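You operate a simulated robot arm through the tools that you are given. There is no shell and no other tool.

You run a simulated robot arm. Do the job below in one go: nothing can be reset, and whatever is moved stays where it is left.

Task
Park the green rickshaw: handbrake on, gear in neutral, choke in, dash lid shut and locked.

Only the result counts: the job must be done as asked and must still hold three seconds after the hand-in. Knocking over, shifting, dropping, spilling or breaking anything else fails it. Lids that push on must go on centred and level and be pressed home; caps that screw on are set level and turned clockwise until they are tight.

Robot
A 7-joint arm with a three-finger gripper, fixed in place. Base frame: the origin is at the foot of the arm, x ahead of it, y to its left, z up. Units: mm, degrees, N and s.
Its first joint turns from -166.0 to 166.0 degrees. Payload 2.69 kg.
The tool frame sits at the grasp point between the pads (the TCP): z along the fingers, y along the line on which they close. The tips reach 30 mm beyond it. The gripper opens to 128 mm. The gripper's body begins 117 mm behind the TCP.
Orientation is told as [roll, pitch, yaw] about the base's x, y, z axes, in that order, counted from this pose: with the fingers straight down and closing along the base's y, the tool's x points along the base's -x, its y along +y and its z along -z.

Tools
- The arm moves only by the tool send_rows. Its argument "moves" is a list of rows, each a list of 7 numbers: the shift along the base's x, y, z in mm, then the turn, a rotation vector about the base's x, y, z in degrees, then the finger opening in mm, from 0 to 128. In form: [[tx, ty, tz, rx, ry, rz, jaw], ...]. A call has 1 to 20 rows; each row is the pose to reach, as a shift and turn from the pose commanded when the call began. A row lasts 0.2 s, in which the tool goes at most 50 mm and 8.6 degrees; a call with a longer step from one row to the next is refused whole, and so is a gripper value outside its range. A pose out of reach is approached as far as the arm can. The call stops where the force on the tool passes 60 N (or 10 N more than at its start, if that is more) or the arm is blocked; 0.2 s more then pass. Each finger halts on what it meets, pressing with about 42 N; the grip force reading is that of the motor and also rises with nothing between the fingers. The clock runs only during rows and for 0.2 s after the last one: add rows that repeat a pose to give the fingers time. It gives the time, the measured TCP pose, the force on the tool (base axes), the opening and the grip force at its end, in the units of the frame above (readings bear some noise), with the torque about the TCP (base axes, N m) and any sound that the robot's microphone picked up.
- Cameras (640 x 400 px; columns grow to the right, rows downward): "scene" is fixed at [34, 503.8, 1568]; the picture's right is [-0.68, -0.73, 0.00], its down [-0.36, 0.33, -0.87] and it looks along [0.64, -0.59, -0.49] (base axes); focal length 344 px, centre (320, 200). "wrist" rides on the gripper at [58, 54, -131] in the tool frame; the picture's right is [-0.68, 0.74, 0.00], its down [-0.62, -0.57, -0.55] and it looks along [-0.40, -0.37, 0.84] (tool axes); focal length 234 px, centre (320, 200). There is no depth. A picture from a camera that has moved, and an enlarged one, comes with that camera's place and axes in the base frame and with its lens. The place of the scene camera against the robot may be out by one fixed shift of up to 25 mm in any direction.
- grab_frame(camera): a new picture of that camera. It takes no simulated time.
- move_column(by): slides the trunk up (or, below 0, down) by that many mm; the arm rides with it, the base frame stays. It gives what a move gives, with no picture.
- inspect(camera, box): a new picture of the part [left, top, right, bottom] of that camera's present view, enlarged. It takes no simulated time.
- sign_off(): hands the job in; it is judged then, once.

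Places have to be worked out from the pictures, the camera data and where the tool is seen. Open the gripper and draw the arm clear of the work before you hand the job in, unless the task says otherwise.

The tools are called after "Call:" by a JSON object that holds its "fn" and its "kwargs". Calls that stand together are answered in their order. send_rows: Moves the arm, as the interface text tells. Its arguments: {"type":"object","properties":{"moves":{"type":"array"}},"required":["moves"]} The other tools are called the same way: move_column (by) slides the trunk up or down; grab_frame (camera) takes a picture; inspect (camera, box) takes an enlarged picture of a part of a camera's view; sign_off () hands the job in.

At the start:

```text
time_s: 0.0
eef_pos: [524.0, -280.0, 1273.3]
ee_rot: [0.0, 0.0, 0.1]
ft_force: [0.4, 0.8, -0.7]
ft_torque: [-0.03, -0.02, -0.03]
grip_width: 127.9
finger_force: 0.0
trunk travel left (down, up): [-150.0, 200.0]
```

scene: 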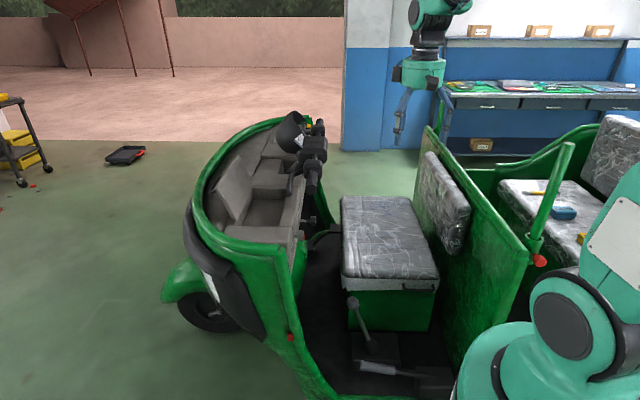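
wrist: 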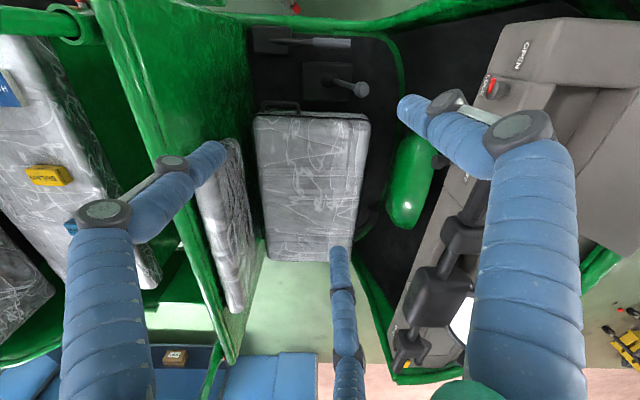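

I see the rickshaw cab with seat, a floor gear lever, a light-grey handbrake lever on the floor, and a dash with a red choke knob and lettering. I'll look closer at each region before moving.

Call:
{"fn": "inspect", "kwargs": {"camera": "scene", "box": [280, 280, 480, 400]}}

Call:
{"fn": "inspect", "kwargs": {"camera": "scene", "box": [180, 90, 360, 260]}}

Call:
{"fn": "inspect", "kwargs": {"camera": "wrist", "box": [400, 0, 640, 160]}}

Call:
{"fn": "inspect", "kwargs": {"camera": "wrist", "box": [240, 0, 420, 120]}}

```text
3.20 times, centred on (380, 340) of scene
camera zoom: at [34.0, 503.8, 1568.0], right [-0.68, -0.73, 0.0], down [-0.36, 0.33, -0.87], along [0.64, -0.59, -0.49], focal length 1099 px, centre (128, -248)
```

zoom: 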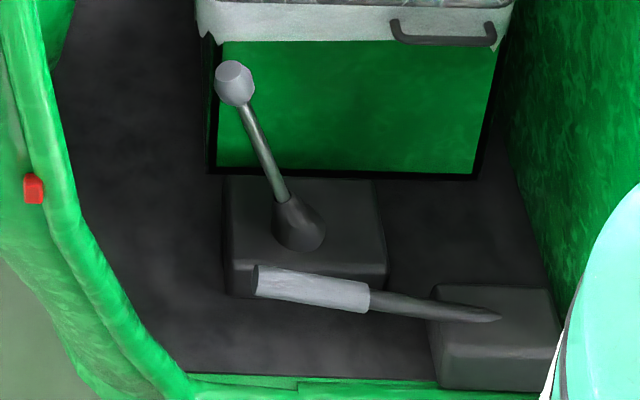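

```text
2.35 times, centred on (270, 175) of scene
camera zoom: at [34.0, 503.8, 1568.0], right [-0.68, -0.73, 0.0], down [-0.36, 0.33, -0.87], along [0.64, -0.59, -0.49], focal length 808 px, centre (438, 259)
```

zoom: 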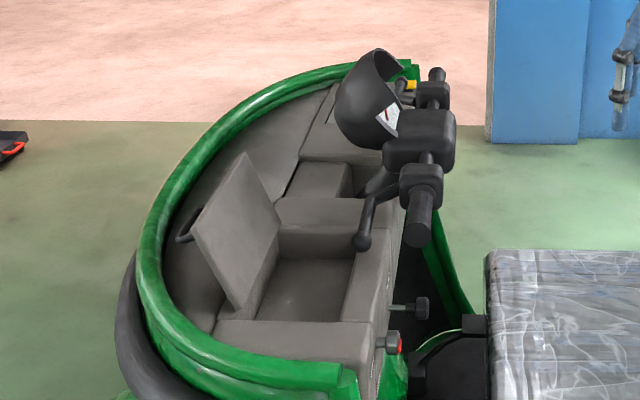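

```text
2.50 times, centred on (520, 80) of wrist
camera zoom: at [465.1, -226.4, 1406.1], right [0.68, 0.74, 0.0], down [0.62, -0.57, 0.55], along [0.4, -0.37, -0.84], focal length 585 px, centre (-180, 500)
```

zoom: 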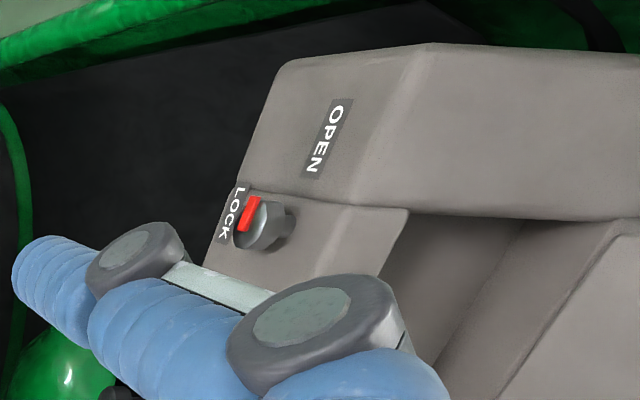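

```text
3.33 times, centred on (330, 60) of wrist
camera zoom: at [465.1, -226.4, 1406.1], right [0.68, 0.74, 0.0], down [0.62, -0.57, 0.55], along [0.4, -0.37, -0.84], focal length 781 px, centre (287, 667)
```

zoom: 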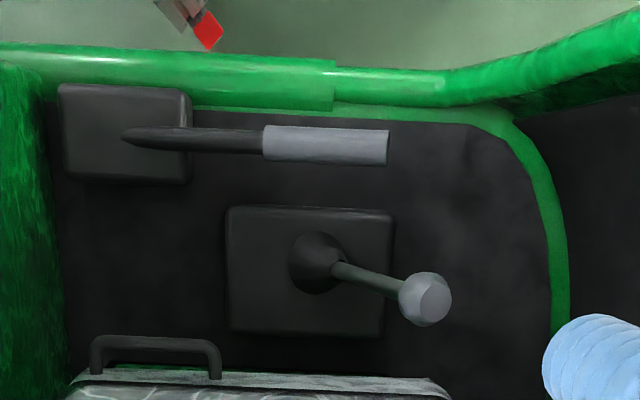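

The lock knob triangulates to about (712, -42, 958) and the gear knob to about (622, -205, 640); the vehicle faces roughly (0.73, 0.68). I'll look closer at the gripper and the surroundings in the scene picture before moving.

Call:
{"fn": "inspect", "kwargs": {"camera": "scene", "box": [360, 0, 520, 160]}}

Call:
{"fn": "inspect", "kwargs": {"camera": "scene", "box": [250, 180, 350, 260]}}

Call:
{"fn": "inspect", "kwargs": {"camera": "scene", "box": [480, 120, 640, 280]}}

```text
2.50 times, centred on (440, 80) of scene
camera zoom: at [34.0, 503.8, 1568.0], right [-0.68, -0.73, 0.0], down [-0.36, 0.33, -0.87], along [0.64, -0.59, -0.49], focal length 859 px, centre (20, 500)
```

zoom: 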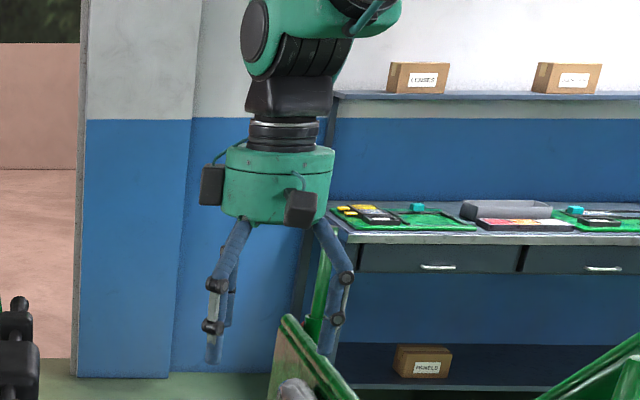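

```text
5.00 times, centred on (300, 220) of scene
camera zoom: at [34.0, 503.8, 1568.0], right [-0.68, -0.73, 0.0], down [-0.36, 0.33, -0.87], along [0.64, -0.59, -0.49], focal length 1718 px, centre (420, 100)
```

zoom: 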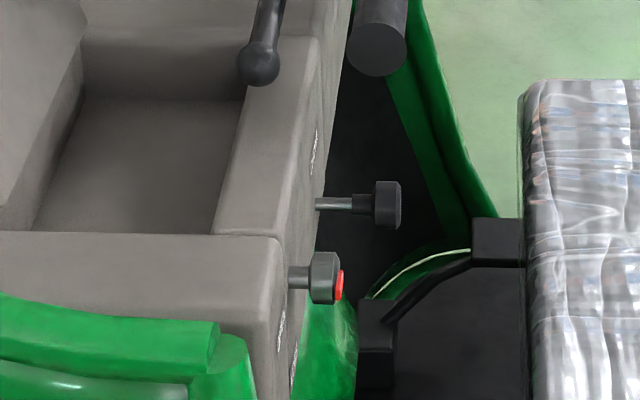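

```text
2.50 times, centred on (560, 200) of scene
camera zoom: at [34.0, 503.8, 1568.0], right [-0.68, -0.73, 0.0], down [-0.36, 0.33, -0.87], along [0.64, -0.59, -0.49], focal length 859 px, centre (-280, 200)
```

zoom: 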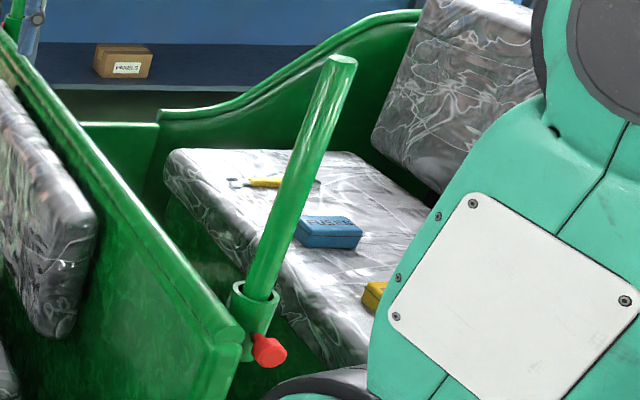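

The rendered hand seems to have three sleeved fingers about 70 mm from the tool axis, so I'll test how they close in free space before planning any contact.

Call:
{"fn": "send_rows", "kwargs": {"moves": [[0, 0, 0, 0, 0, 0, 100], [0, 0, 0, 0, 0, 0, 60], [0, 0, 0, 0, 0, 0, 20], [0, 0, 0, 0, 0, 0, 0], [0, 0, 0, 0, 0, 0, 0], [0, 0, 0, 0, 0, 0, 0]]}}

Call:
{"fn": "grab_frame", "kwargs": {"camera": "wrist"}}

Call:
{"fn": "inspect", "kwargs": {"camera": "scene", "box": [360, 40, 480, 160]}}

```text
time_s: 1.4
eef_pos: [524.1, -280.4, 1273.1]
ee_rot: [0.0, 0.0, 0.1]
ft_force: [0.0, -0.1, 0.2]
ft_torque: [-0.04, 0.04, 0.03]
grip_width: 2.1
finger_force: 31.3
trunk travel left (down, up): [-150.0, 200.0]
```

```text
taken
camera wrist: at [465.1, -226.4, 1406.1], right [0.68, 0.74, 0.0], down [0.62, -0.56, 0.55], along [0.4, -0.37, -0.84], focal length 234 px, centre (320, 200)
```

wrist: 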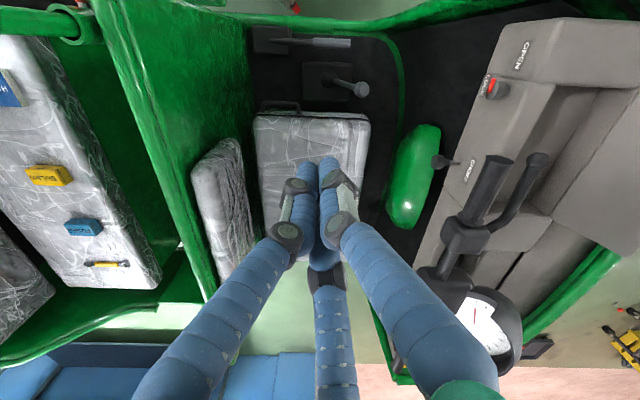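

```text
3.33 times, centred on (420, 100) of scene
camera zoom: at [34.0, 503.8, 1568.0], right [-0.68, -0.73, 0.0], down [-0.36, 0.33, -0.87], along [0.64, -0.59, -0.49], focal length 1145 px, centre (-13, 533)
```

zoom: 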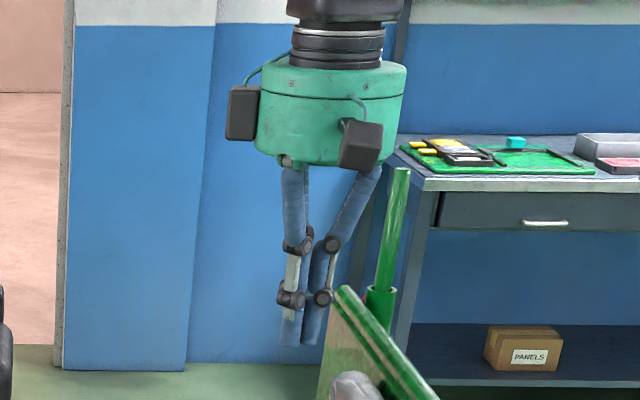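

All three fingers converge on the tool axis, so closed they make one slim probe. The choke knob triangulates to about (802, -173, 915). I'll yaw the tool by +90° so that the wrist camera looks forward at the dash as the driver would.

Call:
{"fn": "send_rows", "kwargs": {"moves": [[2, 0, 0, 0, 0, 8, 0], [4, 0, 0, 0, 0, 16, 0], [6, 0, 0, 0, 0, 24, 0], [8, 0, 0, 0, 0, 32, 0], [10, 0, 0, 0, 0, 40, 0], [12, 0, 0, 0, 0, 48, 0], [14, 0, 0, 0, 0, 56, 0], [16, 0, 0, 0, 0, 64, 0], [18, 0, 0, 0, 0, 72, 0], [20, 0, 0, 0, 0, 80, 0], [20, 0, 0, 0, 0, 88, 0]]}}

Call:
{"fn": "grab_frame", "kwargs": {"camera": "wrist"}}

Call:
{"fn": "grab_frame", "kwargs": {"camera": "scene"}}

```text
time_s: 3.8
eef_pos: [542.9, -279.1, 1273.8]
ee_rot: [0.0, 0.0, 88.2]
ft_force: [-0.2, -1.0, -0.4]
ft_torque: [0.01, 0.01, -0.03]
grip_width: 2.0
finger_force: 31.4
trunk travel left (down, up): [-150.0, 200.0]
```

```text
taken
camera wrist: at [487.9, -336.9, 1406.5], right [-0.71, 0.7, 0.0], down [0.59, 0.6, 0.55], along [0.38, 0.39, -0.84], focal length 234 px, centre (320, 200)
```

wrist: 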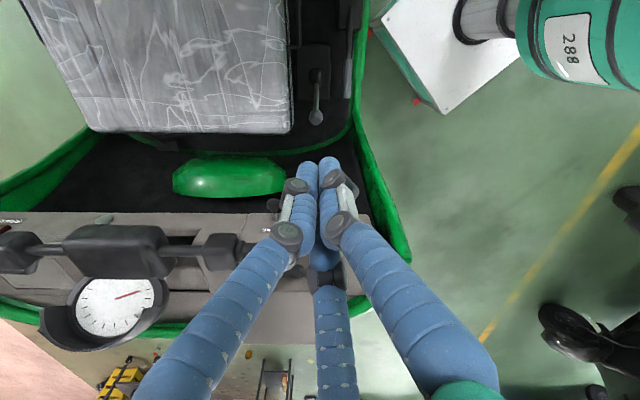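

```text
taken
```

scene: 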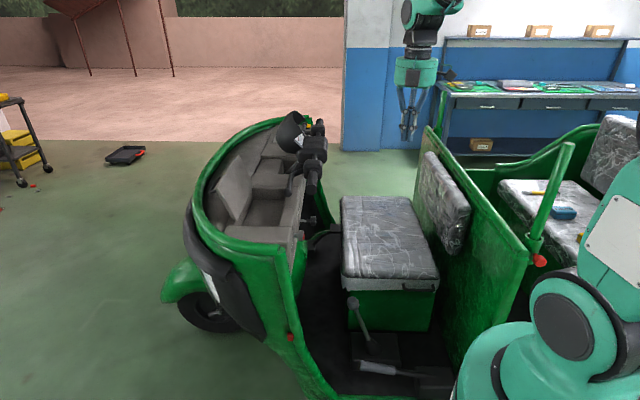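

The dash edge runs level in this picture, so the vehicle's forward axis is close to (0.70, 0.717), with the dash knobs below the handlebar's left grip (about 755, -125, 1070). I'll tilt the tool 45° forward and come down to see the dash face from the driver's side.

Call:
{"fn": "send_rows", "kwargs": {"moves": [[10, 6, -32, 5.3, -5.3, 0, 0], [20, 12, -64, 10.6, -10.6, 0, 0], [31, 19, -97, 15.9, -15.9, 0, 0], [41, 25, -129, 21.2, -21.2, 0, 0], [52, 32, -162, 26.5, -26.5, 0, 0], [62, 38, -190, 31.8, -31.8, 0, 0]]}}

Call:
{"fn": "grab_frame", "kwargs": {"camera": "wrist"}}

Call:
{"fn": "grab_frame", "kwargs": {"camera": "scene"}}

```text
time_s: 5.2
eef_pos: [605.8, -243.8, 1082.4]
ee_rot: [-34.4, -31.1, 98.0]
ft_force: [0.5, -0.4, 0.9]
ft_torque: [-0.02, 0.04, 0.0]
grip_width: 2.0
finger_force: 31.9
trunk travel left (down, up): [-150.0, 200.0]
```

```text
taken
camera wrist: at [500.5, -349.7, 1121.6], right [-0.71, 0.7, -0.01], down [0.14, 0.15, 0.98], along [0.69, 0.7, -0.2], focal length 234 px, centre (320, 200)
```

wrist: 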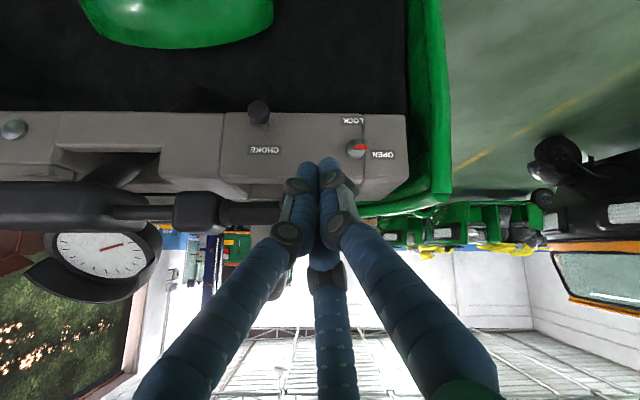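

```text
taken
```

scene: 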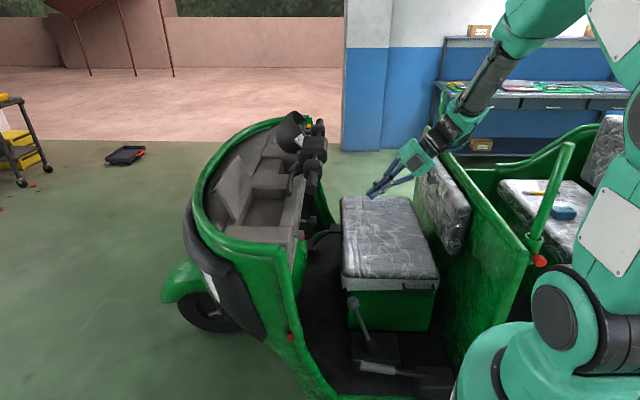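

The picture is upside down but shows the CHOKE, LOCK and OPEN labels. I'll enlarge the knob area.

Call:
{"fn": "inspect", "kwargs": {"camera": "wrist", "box": [220, 90, 420, 215]}}

Call:
{"fn": "inspect", "kwargs": {"camera": "wrist", "box": [325, 100, 415, 170]}}

Call:
{"fn": "inspect", "kwargs": {"camera": "wrist", "box": [0, 90, 240, 240]}}

```text
3.20 times, centred on (320, 152) of wrist
camera zoom: at [500.5, -349.7, 1121.6], right [-0.71, 0.7, -0.01], down [0.14, 0.15, 0.98], along [0.69, 0.7, -0.2], focal length 749 px, centre (320, 352)
```

zoom: 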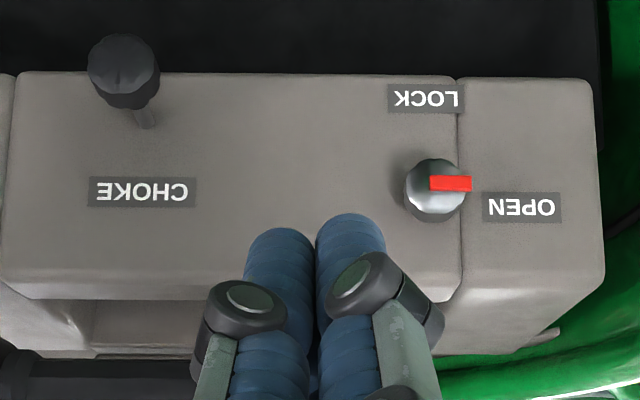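

```text
5.71 times, centred on (370, 135) of wrist
camera zoom: at [500.5, -349.7, 1121.6], right [-0.71, 0.7, -0.01], down [0.14, 0.15, 0.98], along [0.69, 0.7, -0.2], focal length 1338 px, centre (34, 571)
```

zoom: 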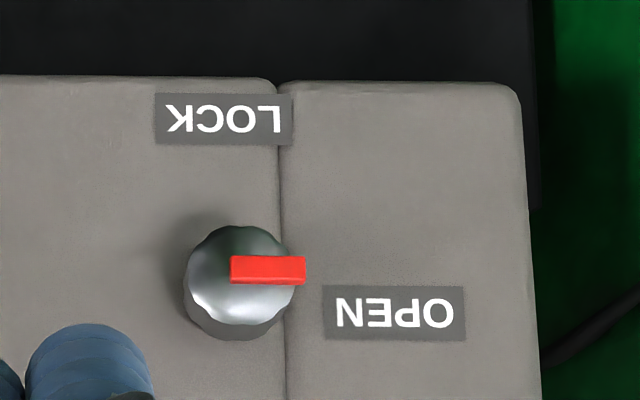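

```text
2.67 times, centred on (120, 165) of wrist
camera zoom: at [500.5, -349.7, 1121.6], right [-0.71, 0.7, -0.01], down [0.14, 0.15, 0.98], along [0.69, 0.7, -0.2], focal length 624 px, centre (853, 293)
```

zoom: 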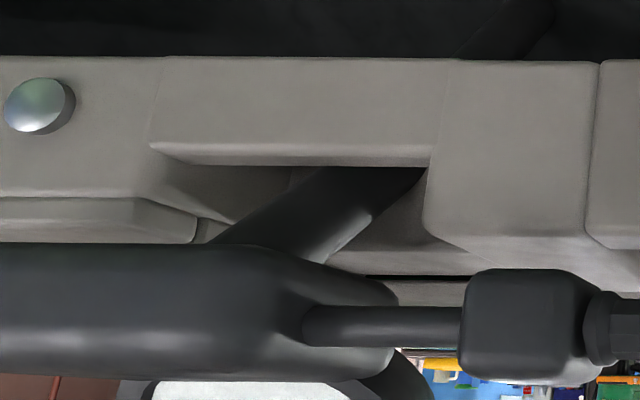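

The pointer is at OPEN, on the driver's left. LOCK is below, so the knob must turn 90° counter-clockwise as the driver sees it, which is a rotation about -F, with F ≈ (0.707, 0.707, 0). Next I'll study the lid from the scene camera and from above.

Call:
{"fn": "inspect", "kwargs": {"camera": "scene", "box": [215, 130, 335, 250]}}

Call:
{"fn": "send_rows", "kwargs": {"moves": [[-10, 10, 35, -5.3, 5.3, 0, 0], [-20, 20, 70, -10.6, 10.6, 0, 0], [-30, 30, 105, -15.9, 15.9, 0, 0], [-40, 40, 140, -21.2, 21.2, 0, 0], [-50, 50, 180, -26.5, 26.5, 0, 0], [-60, 60, 220, -26.5, 26.5, 0, 0], [-70, 80, 250, -26.5, 26.5, 0, 0]]}}

Call:
{"fn": "grab_frame", "kwargs": {"camera": "wrist"}}

```text
3.33 times, centred on (275, 190) of scene
camera zoom: at [34.0, 503.8, 1568.0], right [-0.68, -0.73, 0.0], down [-0.36, 0.33, -0.87], along [0.64, -0.59, -0.49], focal length 1145 px, centre (470, 233)
```

zoom: 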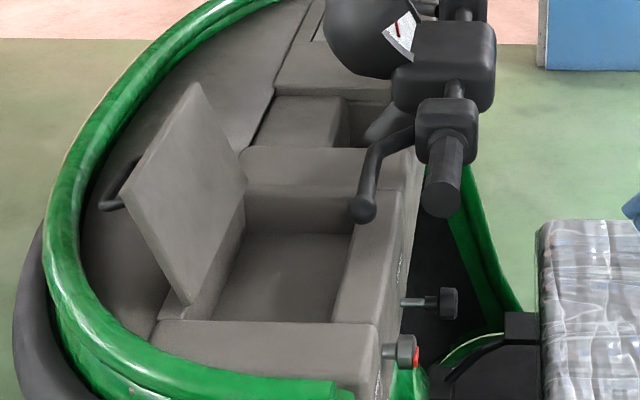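

```text
time_s: 6.8
eef_pos: [535.2, -163.0, 1331.0]
ee_rot: [-5.1, -5.3, 88.4]
ft_force: [-0.6, -0.6, -0.2]
ft_torque: [0.03, 0.01, -0.01]
grip_width: 1.9
finger_force: 31.6
trunk travel left (down, up): [-150.0, 200.0]
```

```text
taken
camera wrist: at [467.4, -231.4, 1452.7], right [-0.71, 0.7, 0.0], down [0.53, 0.54, 0.65], along [0.46, 0.46, -0.76], focal length 234 px, centre (320, 200)
```

wrist: 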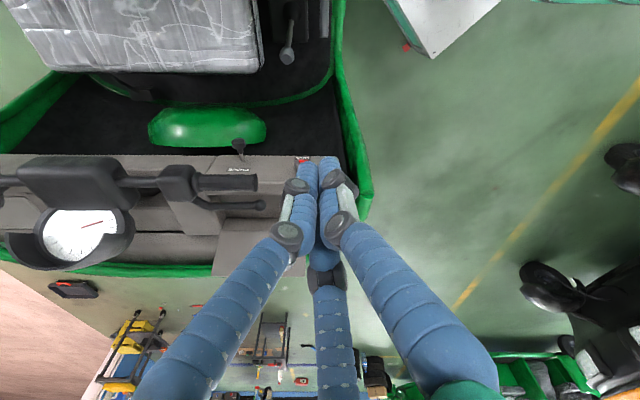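

The lid stands open forward of the compartment, near (245, 240) in this view, with a handle on its outer face. I'll zoom into it.

Call:
{"fn": "inspect", "kwargs": {"camera": "wrist", "box": [150, 120, 310, 300]}}

```text
2.22 times, centred on (230, 210) of wrist
camera zoom: at [467.4, -231.4, 1452.7], right [-0.71, 0.7, 0.0], down [0.53, 0.54, 0.65], along [0.46, 0.46, -0.76], focal length 520 px, centre (520, 178)
```

zoom: 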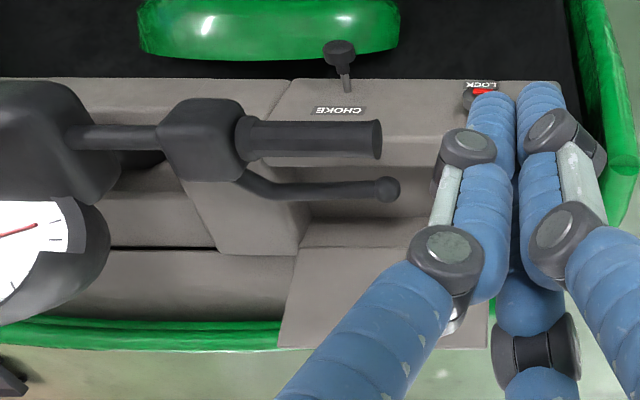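

From two views the lid's hinge line is near f≈688, z≈988 (f along the vehicle) and its free edge near f≈728, z≈1108, spanning l≈-529 to -783. I'll magnify the lid's side and the knob stems in the scene camera.

Call:
{"fn": "inspect", "kwargs": {"camera": "scene", "box": [230, 145, 290, 195]}}

Call:
{"fn": "inspect", "kwargs": {"camera": "scene", "box": [230, 190, 330, 250]}}

```text
8.00 times, centred on (260, 170) of scene
camera zoom: at [34.0, 503.8, 1568.0], right [-0.68, -0.73, 0.0], down [-0.36, 0.33, -0.87], along [0.64, -0.59, -0.49], focal length 2748 px, centre (800, 440)
```

zoom: 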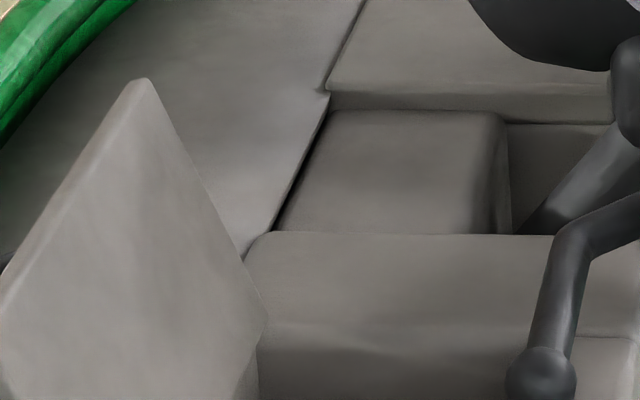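

```text
6.40 times, centred on (280, 220) of scene
camera zoom: at [34.0, 503.8, 1568.0], right [-0.68, -0.73, 0.0], down [-0.36, 0.33, -0.87], along [0.64, -0.59, -0.49], focal length 2198 px, centre (576, 72)
```

zoom: 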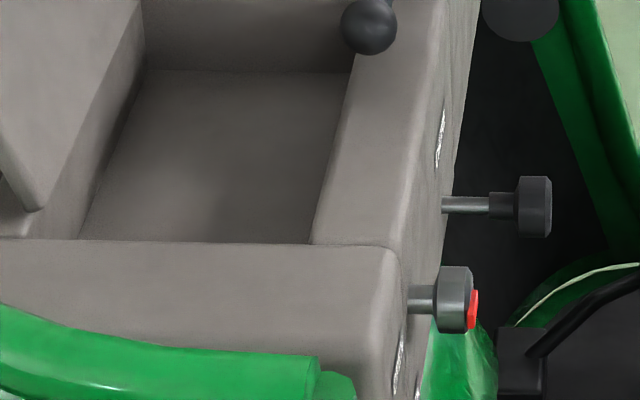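

I'll look at the black loop beside the lid and the area in front of it.

Call:
{"fn": "inspect", "kwargs": {"camera": "scene", "box": [205, 160, 265, 230]}}

Call:
{"fn": "inspect", "kwargs": {"camera": "wrist", "box": [180, 200, 300, 300]}}

```text
5.71 times, centred on (235, 195) of scene
camera zoom: at [34.0, 503.8, 1568.0], right [-0.68, -0.73, 0.0], down [-0.36, 0.33, -0.87], along [0.64, -0.59, -0.49], focal length 1963 px, centre (806, 229)
```

zoom: 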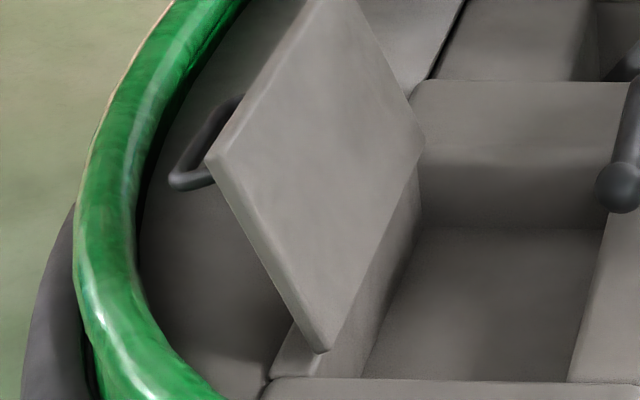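

```text
4.00 times, centred on (240, 250) of wrist
camera zoom: at [467.4, -231.4, 1452.7], right [-0.71, 0.7, 0.0], down [0.53, 0.54, 0.65], along [0.46, 0.46, -0.76], focal length 937 px, centre (640, 0)
```

zoom: 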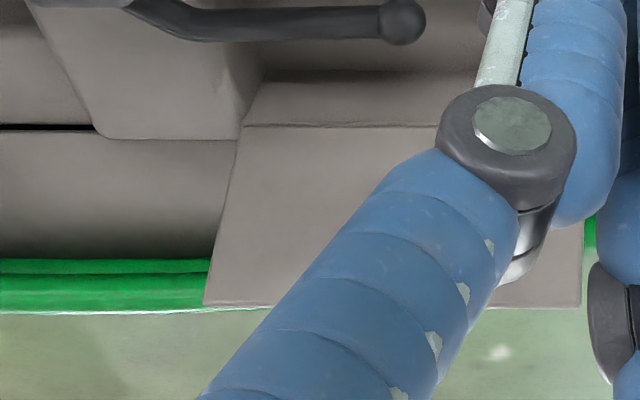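

The lid's outer face carries a U-handle near its free edge. Now I'll zoom on the gear lever and handbrake from the current wrist view.

Call:
{"fn": "inspect", "kwargs": {"camera": "wrist", "box": [240, 0, 350, 70]}}

Call:
{"fn": "inspect", "kwargs": {"camera": "scene", "box": [330, 285, 430, 395]}}

```text
5.71 times, centred on (295, 35) of wrist
camera zoom: at [467.4, -231.4, 1452.7], right [-0.71, 0.7, 0.0], down [0.53, 0.54, 0.65], along [0.46, 0.46, -0.76], focal length 1338 px, centre (463, 1143)
```

zoom: 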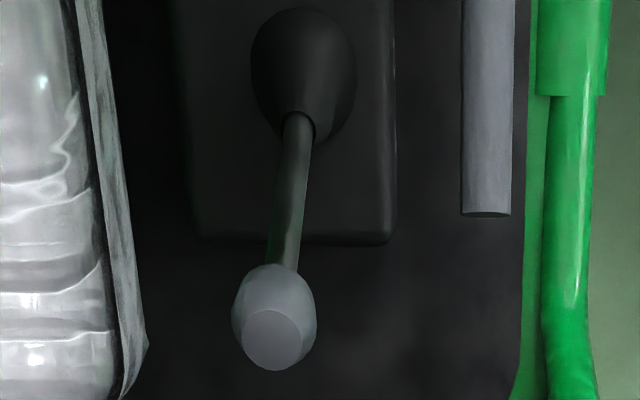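

```text
3.64 times, centred on (380, 340) of scene
camera zoom: at [34.0, 503.8, 1568.0], right [-0.68, -0.73, 0.0], down [-0.36, 0.33, -0.87], along [0.64, -0.59, -0.49], focal length 1249 px, centre (102, -309)
```

zoom: 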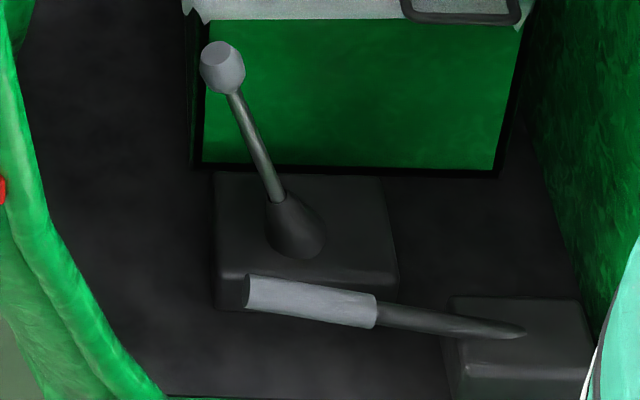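

The gear lever leans forward, so neutral should be upright. The handbrake lies almost flat, forward from its pivot box. I'll return the tool to vertical, then yaw to 45° so the closing axis is across the vehicle.

Call:
{"fn": "send_rows", "kwargs": {"moves": [[0, 0, 0, -5.25, 5.25, 0, 0]]}}

Call:
{"fn": "send_rows", "kwargs": {"moves": [[-8, 3, -45, 0, 0, -7.2, 0], [-16, 6, -90, 0, 0, -14.4, 0], [-24, 9, -135, 0, 0, -21.6, 0], [-32, 12, -180, 0, 0, -28.8, 0], [-40, 15, -225, 0, 0, -36, 0], [-50, 18, -270, 0, 0, -43.3, 0]]}}

Call:
{"fn": "grab_frame", "kwargs": {"camera": "wrist"}}

Call:
{"fn": "grab_frame", "kwargs": {"camera": "scene"}}

```text
time_s: 7.2
eef_pos: [535.4, -162.7, 1331.8]
ee_rot: [0.1, 0.0, 88.0]
ft_force: [0.6, -1.0, 0.2]
ft_torque: [0.06, -0.02, 0.0]
grip_width: 1.9
finger_force: 31.8
trunk travel left (down, up): [-150.0, 200.0]
```

```text
time_s: 8.6
eef_pos: [483.9, -140.3, 1065.4]
ee_rot: [-0.1, -0.2, 44.6]
ft_force: [-0.3, -0.2, -0.1]
ft_torque: [-0.02, 0.04, -0.01]
grip_width: 2.1
finger_force: 31.6
trunk travel left (down, up): [-150.0, 200.0]
```

```text
taken
camera wrist: at [404.3, -143.2, 1197.7], right [-0.04, 1.0, 0.0], down [0.83, 0.03, 0.55], along [0.55, 0.02, -0.84], focal length 234 px, centre (320, 200)
```

wrist: 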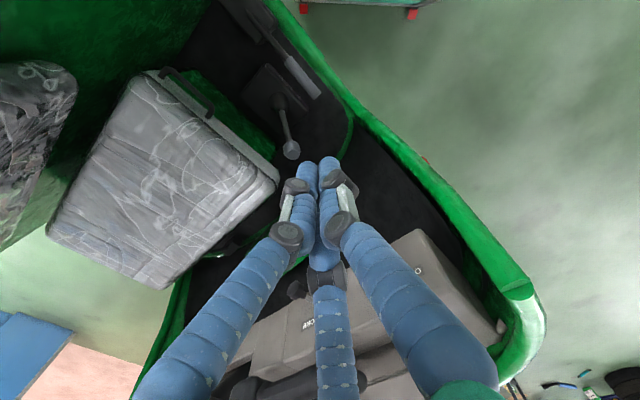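

```text
taken
```

scene: 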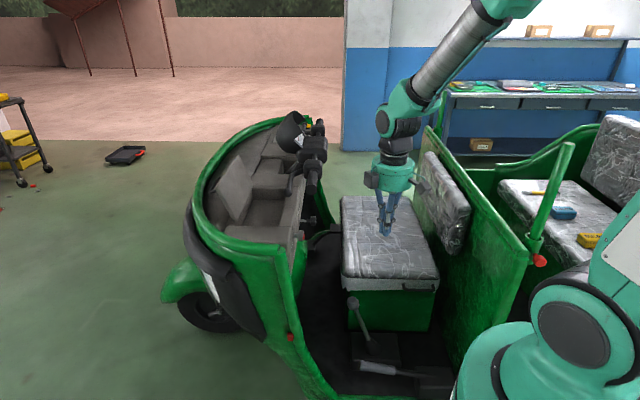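

I'll zoom on the gear lever and handbrake from this new viewpoint to triangulate them.

Call:
{"fn": "inspect", "kwargs": {"camera": "wrist", "box": [215, 0, 375, 100]}}

Call:
{"fn": "inspect", "kwargs": {"camera": "wrist", "box": [240, 80, 340, 170]}}

```text
4.00 times, centred on (295, 50) of wrist
camera zoom: at [404.3, -143.2, 1197.7], right [-0.04, 1.0, 0.0], down [0.83, 0.03, 0.55], along [0.55, 0.02, -0.84], focal length 937 px, centre (420, 800)
```

zoom: 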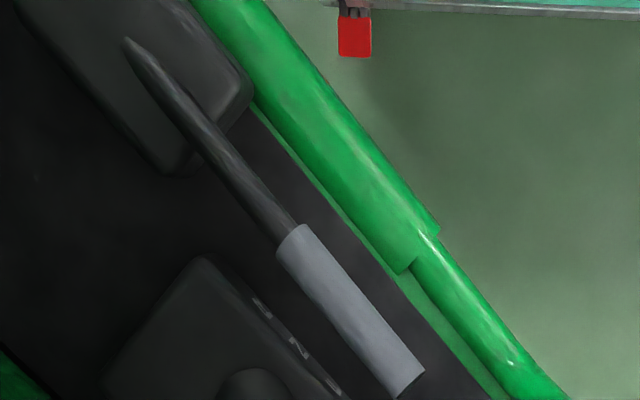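

```text
4.44 times, centred on (290, 125) of wrist
camera zoom: at [404.3, -143.2, 1197.7], right [-0.04, 1.0, 0.0], down [0.83, 0.03, 0.55], along [0.55, 0.02, -0.84], focal length 1041 px, centre (453, 533)
```

zoom: 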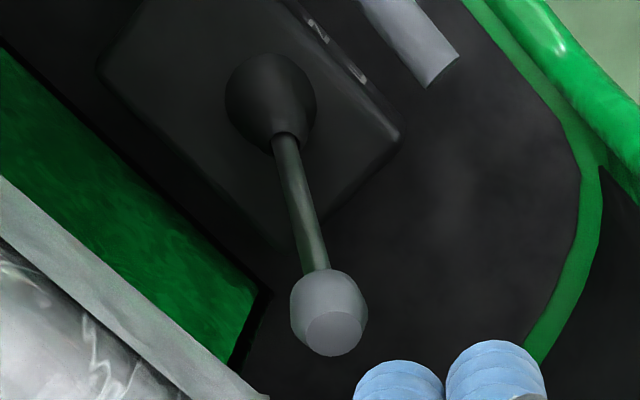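

There are small labels on the gear box's edge. I'll enlarge them.

Call:
{"fn": "inspect", "kwargs": {"camera": "wrist", "box": [268, 66, 312, 106]}}

Call:
{"fn": "inspect", "kwargs": {"camera": "scene", "box": [345, 325, 405, 375]}}

```text
10.00 times, centred on (290, 86) of wrist
camera zoom: at [404.3, -143.2, 1197.7], right [-0.04, 1.0, 0.0], down [0.83, 0.03, 0.55], along [0.55, 0.02, -0.84], focal length 2342 px, centre (620, 1340)
```

zoom: 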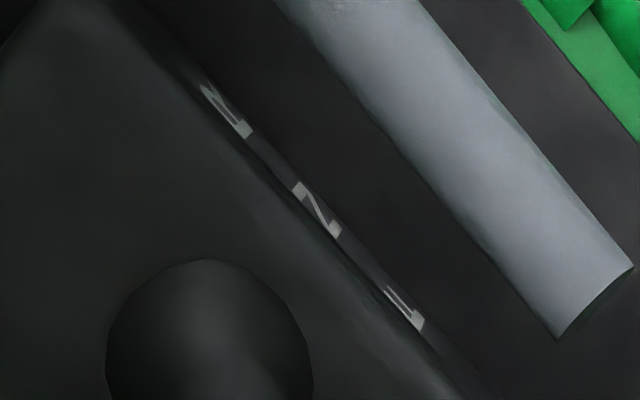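

```text
8.00 times, centred on (375, 350) of scene
camera zoom: at [34.0, 503.8, 1568.0], right [-0.68, -0.73, 0.0], down [-0.36, 0.33, -0.87], along [0.64, -0.59, -0.49], focal length 2748 px, centre (-120, -1000)
```

zoom: 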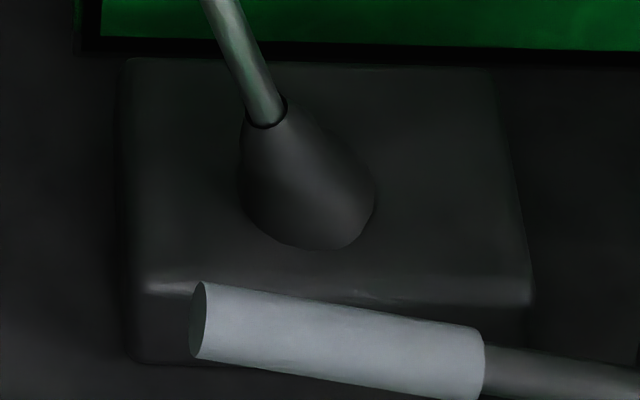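

The middle label on the gear box is "N", at f≈193, directly over the boot, so neutral is the lever upright (knob now at f≈300, l≈-590, z≈608). The handbrake grip lies at l≈-477, f≈140–272, z≈400. I'll lower the open hand above the handbrake grip and check.

Call:
{"fn": "send_rows", "kwargs": {"moves": [[1, -4, -45, 0, 0, 0, 0], [3, -8, -90, 0, 0, 0, 20], [4, -12, -135, 0, 0, 0, 60], [6, -16, -180, 0, 0, 0, 60], [8, -20, -225, 0, 0, 0, 60], [9, -24, -270, 0, 0, 0, 60], [10, -28, -315, 0, 0, 0, 60], [11, -33, -360, 0, 0, 0, 60], [12, -38, -400, 0, 0, 0, 60]]}}

Call:
{"fn": "grab_frame", "kwargs": {"camera": "wrist"}}

Call:
{"fn": "grab_frame", "kwargs": {"camera": "scene"}}

```text
time_s: 10.6
eef_pos: [499.8, -179.9, 663.2]
ee_rot: [-0.2, -0.1, 44.8]
ft_force: [0.3, -0.1, 1.0]
ft_torque: [0.0, 0.0, -0.01]
grip_width: 60.0
finger_force: 0.1
trunk travel left (down, up): [-150.0, 200.0]
```

```text
taken
camera wrist: at [420.4, -182.6, 796.0], right [-0.04, 1.0, 0.0], down [0.83, 0.03, 0.55], along [0.55, 0.02, -0.84], focal length 234 px, centre (320, 200)
```

wrist: 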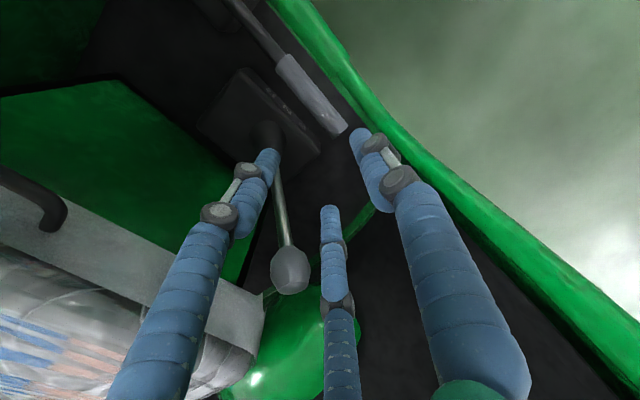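

```text
taken
```

scene: 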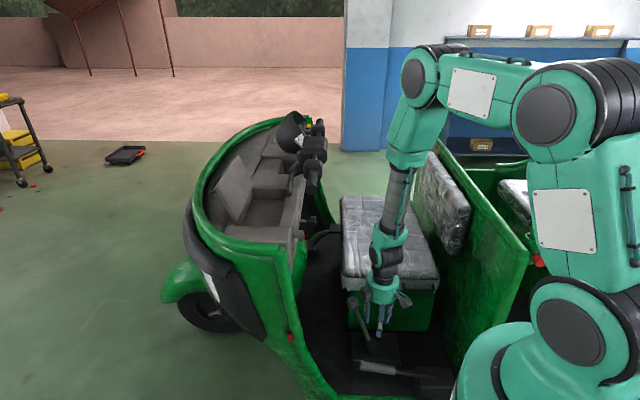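

Reach is fine. I'll zoom on the handbrake grip from this closer viewpoint to refine its position and the clearance to the sill.

Call:
{"fn": "inspect", "kwargs": {"camera": "wrist", "box": [220, 0, 380, 150]}}

```text
2.67 times, centred on (300, 75) of wrist
camera zoom: at [420.4, -182.6, 796.0], right [-0.04, 1.0, 0.0], down [0.83, 0.03, 0.55], along [0.55, 0.02, -0.84], focal length 624 px, centre (373, 533)
```

zoom: 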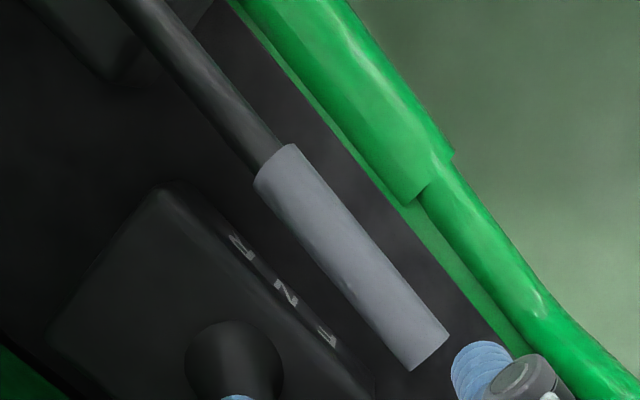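

Two heights of view give the handbrake grip at l≈-472, f≈146–262, z≈433–455, 29 mm thick, sloping about 10° up; the labels read R-N-F with N in the middle. I'll descend with the open fingers straddling the grip near f=225.

Call:
{"fn": "send_rows", "kwargs": {"moves": [[-2, 1, -45, 0, 0, 0, 64], [-4, 3, -90, 0, 0, 0, 64], [-6, 4, -130, 0, 0, 0, 64], [-7, 5, -165, 0, 0, 0, 64], [-7, 5, -190, 0, 0, 0, 64]]}}

Call:
{"fn": "grab_frame", "kwargs": {"camera": "wrist"}}

Call:
{"fn": "inspect", "kwargs": {"camera": "scene", "box": [320, 240, 480, 400]}}

```text
time_s: 11.8
eef_pos: [492.0, -177.2, 473.9]
ee_rot: [-0.1, -0.2, 44.7]
ft_force: [0.0, 0.3, 0.8]
ft_torque: [0.0, -0.03, -0.05]
grip_width: 63.9
finger_force: 0.2
trunk travel left (down, up): [-150.0, 200.0]
```

```text
taken
camera wrist: at [411.5, -181.3, 606.7], right [-0.04, 1.0, 0.0], down [0.83, 0.03, 0.55], along [0.55, 0.02, -0.83], focal length 234 px, centre (320, 200)
```

wrist: 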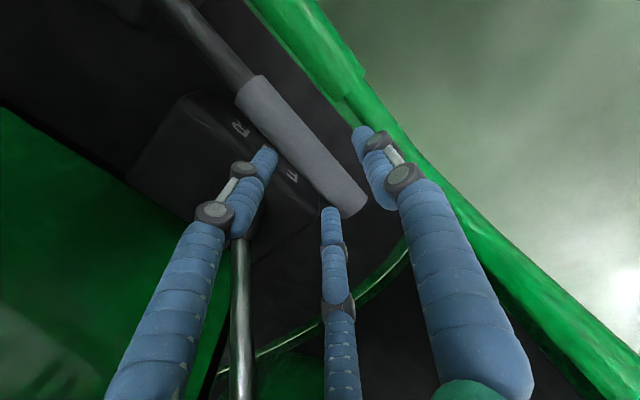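

```text
2.50 times, centred on (400, 320) of scene
camera zoom: at [34.0, 503.8, 1568.0], right [-0.68, -0.73, 0.0], down [-0.36, 0.33, -0.87], along [0.64, -0.59, -0.49], focal length 859 px, centre (120, -100)
```

zoom: 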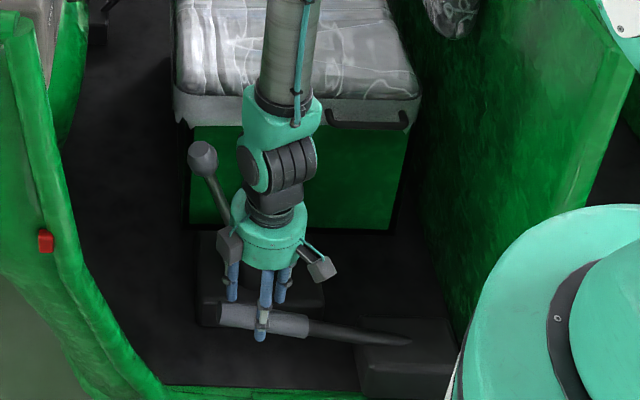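

The bar passes between the finger pairs, with the TCP at l≈-473 against the bar's -472. I'll go down the last 26 mm and close on the grip.

Call:
{"fn": "send_rows", "kwargs": {"moves": [[0, 0, -13, 0, 0, 0, 64], [0, 0, -26, 0, 0, 0, 64], [0, 0, -26, 0, 0, 0, 40], [0, 0, -26, 0, 0, 0, 20], [0, 0, -26, 0, 0, 0, 10], [0, 0, -26, 0, 0, 0, 10]]}}

Call:
{"fn": "grab_frame", "kwargs": {"camera": "wrist"}}

Call:
{"fn": "inspect", "kwargs": {"camera": "scene", "box": [340, 280, 440, 380]}}

```text
time_s: 12.6
eef_pos: [509.1, -183.7, 453.2]
ee_rot: [-1.4, -0.7, 44.7]
ft_force: [11.9, 0.7, 7.8]
ft_torque: [0.1, -0.21, -0.87]
grip_width: 57.1
finger_force: 24.7
trunk travel left (down, up): [-150.0, 200.0]
stopped in row 4: the force on the tool passed its limit at 69 N (the readings are from after the stop); the commanded pose is now the measured one
```

```text
taken
camera wrist: at [425.9, -185.9, 584.1], right [-0.04, 1.0, -0.01], down [0.82, 0.04, 0.57], along [0.57, 0.01, -0.82], focal length 234 px, centre (320, 200)
```

wrist: 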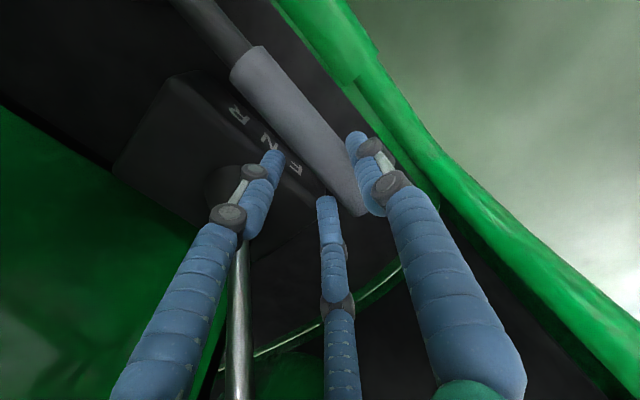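

```text
4.00 times, centred on (390, 330) of scene
camera zoom: at [34.0, 503.8, 1568.0], right [-0.68, -0.73, 0.0], down [-0.36, 0.33, -0.87], along [0.64, -0.59, -0.49], focal length 1374 px, centre (40, -320)
```

zoom: 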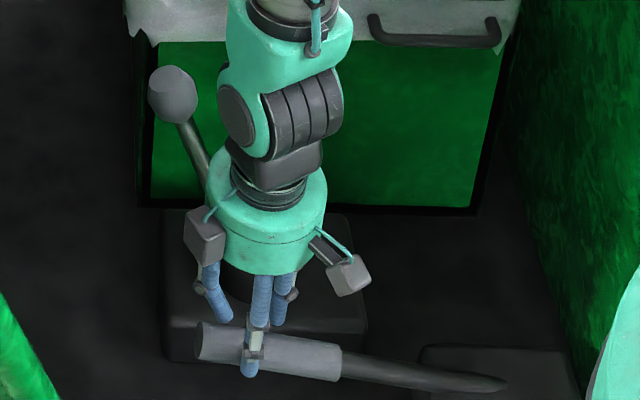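

The force limit tripped while closing and the hand was pushed about 17 mm to the right. I'll look closely at where the fingers are relative to the bar before doing anything else.

Call:
{"fn": "inspect", "kwargs": {"camera": "wrist", "box": [220, 60, 420, 240]}}

Call:
{"fn": "inspect", "kwargs": {"camera": "scene", "box": [360, 330, 430, 390]}}

```text
2.22 times, centred on (320, 150) of wrist
camera zoom: at [425.9, -185.9, 584.1], right [-0.04, 1.0, -0.01], down [0.82, 0.04, 0.57], along [0.57, 0.01, -0.82], focal length 520 px, centre (320, 311)
```

zoom: 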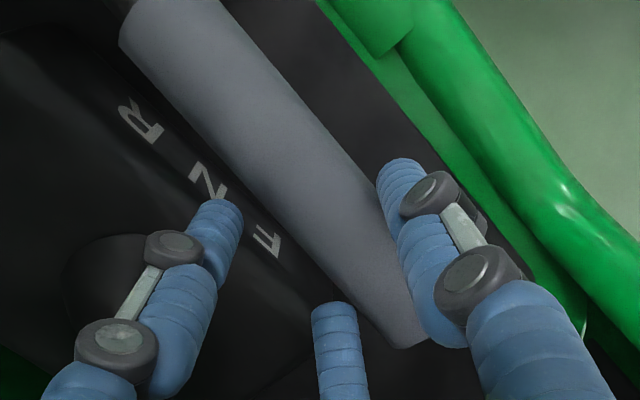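

```text
6.67 times, centred on (395, 360) of scene
camera zoom: at [34.0, 503.8, 1568.0], right [-0.68, -0.73, 0.0], down [-0.36, 0.33, -0.87], along [0.64, -0.59, -0.49], focal length 2290 px, centre (-180, -867)
```

zoom: 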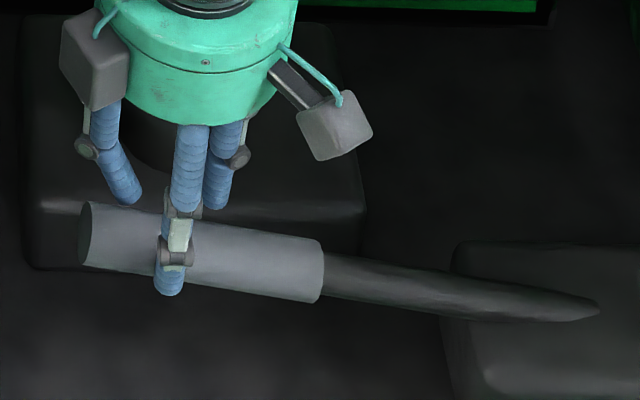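

The jaw stopped at 57 with the bar between one left finger and two right ones, so this really is a three-jaw hand (one finger at +r, two at -r/2), which centred itself on the bar. I'll tighten gently at the present pose to confirm the grip.

Call:
{"fn": "send_rows", "kwargs": {"moves": [[0, 0, 0, 0, 0, 0, 50], [0, 0, 0, 0, 0, 0, 44], [0, 0, 0, 0, 0, 0, 40]]}}

Call:
{"fn": "inspect", "kwargs": {"camera": "wrist", "box": [220, 60, 420, 240]}}

```text
time_s: 13.4
eef_pos: [508.3, -185.0, 454.8]
ee_rot: [-1.5, -0.7, 44.7]
ft_force: [29.8, 4.2, 24.3]
ft_torque: [0.45, -0.55, -1.77]
grip_width: 55.6
finger_force: 45.3
trunk travel left (down, up): [-150.0, 200.0]
```

```text
2.22 times, centred on (320, 150) of wrist
camera zoom: at [425.6, -185.9, 584.5], right [-0.04, 1.0, -0.01], down [0.82, 0.04, 0.57], along [0.57, 0.01, -0.82], focal length 520 px, centre (320, 311)
```

zoom: 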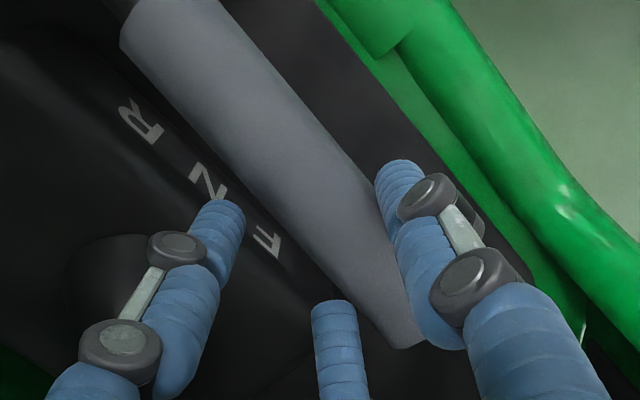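

The readings suggest left and forward-right fingers carry the bar (torque about z of -1.8 N·m), so I'll yaw about -3° to seat the rear-right finger too, and tighten.

Call:
{"fn": "send_rows", "kwargs": {"moves": [[0, 0, 0, 0, 0, -1.5, 50], [0, 0, 0, 0, 0, -3, 44], [0, 0, 0, 0, 0, -4, 36]]}}

```text
time_s: 14.2
eef_pos: [507.2, -183.7, 455.2]
ee_rot: [-1.3, -0.6, 40.9]
ft_force: [-8.3, 2.1, 37.1]
ft_torque: [0.46, 0.65, -0.66]
grip_width: 52.4
finger_force: 44.7
trunk travel left (down, up): [-150.0, 200.0]
stopped in row 3: the force on the tool passed its limit at 62 N (the readings are from after the stop); the commanded pose is now the measured one
```

The grip tightened to 52 mm with less torque. I'll now try lifting along the lever's arc (pivot about f≈-5, z≈400), rotating the tool with it.

Call:
{"fn": "send_rows", "kwargs": {"moves": [[-2, -2, 8, 1.4, -1.4, 0, 36], [-4, -4, 16, 2.8, -2.8, 0, 36], [-6, -6, 24, 4.2, -4.2, 0, 36]]}}

Call:
{"fn": "inspect", "kwargs": {"camera": "scene", "box": [330, 280, 450, 390]}}

```text
time_s: 14.6
eef_pos: [507.4, -184.5, 455.7]
ee_rot: [-1.1, -0.9, 40.9]
ft_force: [-7.2, 5.4, 37.8]
ft_torque: [0.86, 0.49, -0.9]
grip_width: 52.6
finger_force: 44.5
out of reach, approached as far as the arm can: row 1
trunk travel left (down, up): [-150.0, 200.0]
stopped in row 1: the force on the tool passed its limit at 71 N (the readings are from after the stop); the commanded pose is now the measured one
```

```text
3.64 times, centred on (390, 335) of scene
camera zoom: at [34.0, 503.8, 1568.0], right [-0.68, -0.73, 0.0], down [-0.36, 0.33, -0.87], along [0.64, -0.59, -0.49], focal length 1249 px, centre (66, -291)
```

zoom: 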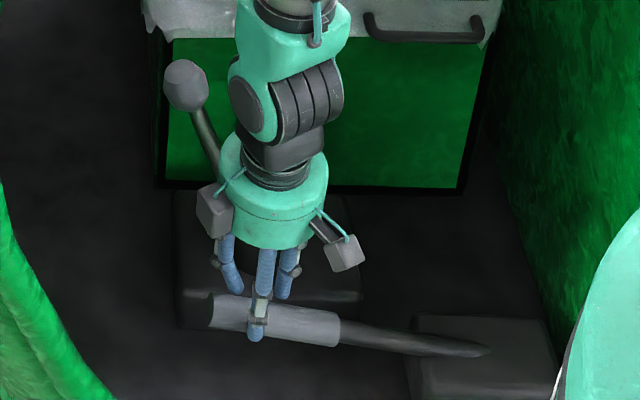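

The grip is over-constrained (force limit trips, and the row was reported out of reach), so I'll release and instead lift the lever from underneath with the closed fingers, tool nearly horizontal. First I open and rise clear.

Call:
{"fn": "send_rows", "kwargs": {"moves": [[0, 0, 0, 0, 0, 0, 64], [0, 0, 0, 0, 0, 0, 84], [0, 0, 15, 0, 0, 0, 84], [0, 0, 40, 0, 0, 0, 84], [0, 0, 85, 0, 0, 0, 84], [0, 0, 130, 0, 0, 0, 84], [0, 0, 175, 0, 0, 0, 84]]}}

Call:
{"fn": "grab_frame", "kwargs": {"camera": "wrist"}}

Call:
{"fn": "inspect", "kwargs": {"camera": "scene", "box": [320, 240, 480, 400]}}

```text
time_s: 16.2
eef_pos: [508.6, -185.0, 629.6]
ee_rot: [-0.9, -0.7, 40.9]
ft_force: [-0.1, 0.8, 0.0]
ft_torque: [0.0, -0.06, 0.0]
grip_width: 84.1
finger_force: 0.1
trunk travel left (down, up): [-150.0, 200.0]
```

```text
taken
camera wrist: at [425.5, -182.8, 760.6], right [0.03, 1.0, 0.0], down [0.82, -0.02, 0.57], along [0.57, -0.02, -0.82], focal length 234 px, centre (320, 200)
```

wrist: 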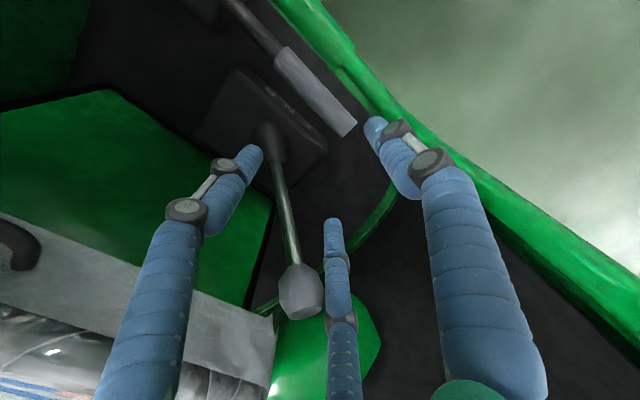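

```text
2.50 times, centred on (400, 320) of scene
camera zoom: at [34.0, 503.8, 1568.0], right [-0.68, -0.73, 0.0], down [-0.36, 0.33, -0.87], along [0.64, -0.59, -0.49], focal length 859 px, centre (120, -100)
```

zoom: 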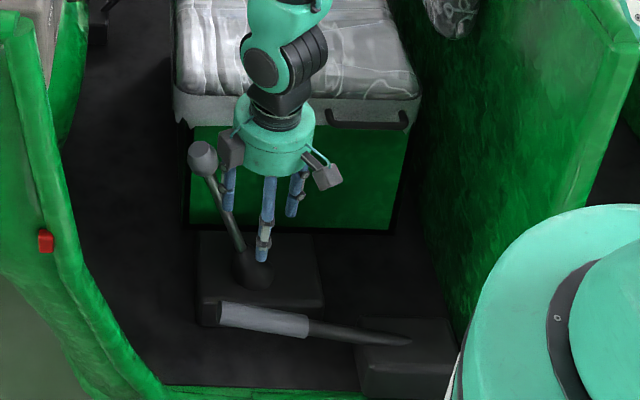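

The lever is undisturbed. For both the handbrake (lift from below) and the gear (push back from in front) I want a closed-finger bar pointing horizontally toward the vehicle's right, with the camera on top. I'll rise while closing the fingers and yawing to about 135°.

Call:
{"fn": "send_rows", "kwargs": {"moves": [[0, 0, 25, 0, 0, 8.5, 60], [-3, 5, 50, 0, 0, 17, 30], [-7, 11, 75, 0, 0, 25.5, 0], [-10, 17, 100, 0, 0, 34, 0], [-14, 23, 125, 0, 0, 42.5, 0], [-18, 29, 150, 0, 0, 51, 0], [-22, 35, 170, 0, 0, 59.5, 0], [-26, 41, 185, 0, 0, 68, 0], [-30, 47, 200, 0, 0, 76.5, 0], [-34, 55, 210, 0, 0, 85, 0], [-38, 65, 220, 0, 0, 93.5, 0]]}}

Call:
{"fn": "grab_frame", "kwargs": {"camera": "scene"}}

```text
time_s: 18.6
eef_pos: [464.8, -121.0, 835.7]
ee_rot: [-1.0, -0.7, 134.6]
ft_force: [-0.4, 0.6, -0.5]
ft_torque: [-0.01, -0.06, 0.01]
grip_width: 2.3
finger_force: 31.5
out of reach, approached as far as the arm can: row 6, 10, 11
trunk travel left (down, up): [-150.0, 200.0]
```

```text
taken
```

scene: 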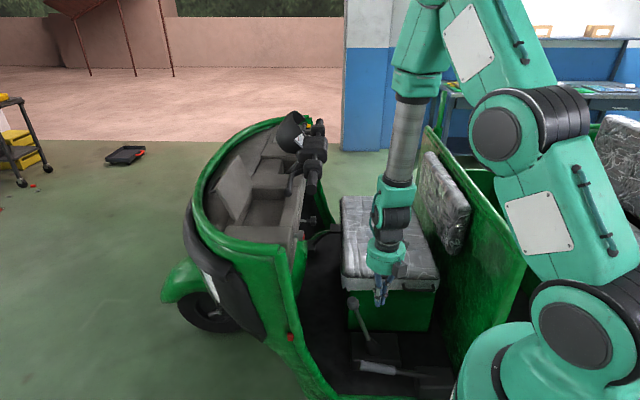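

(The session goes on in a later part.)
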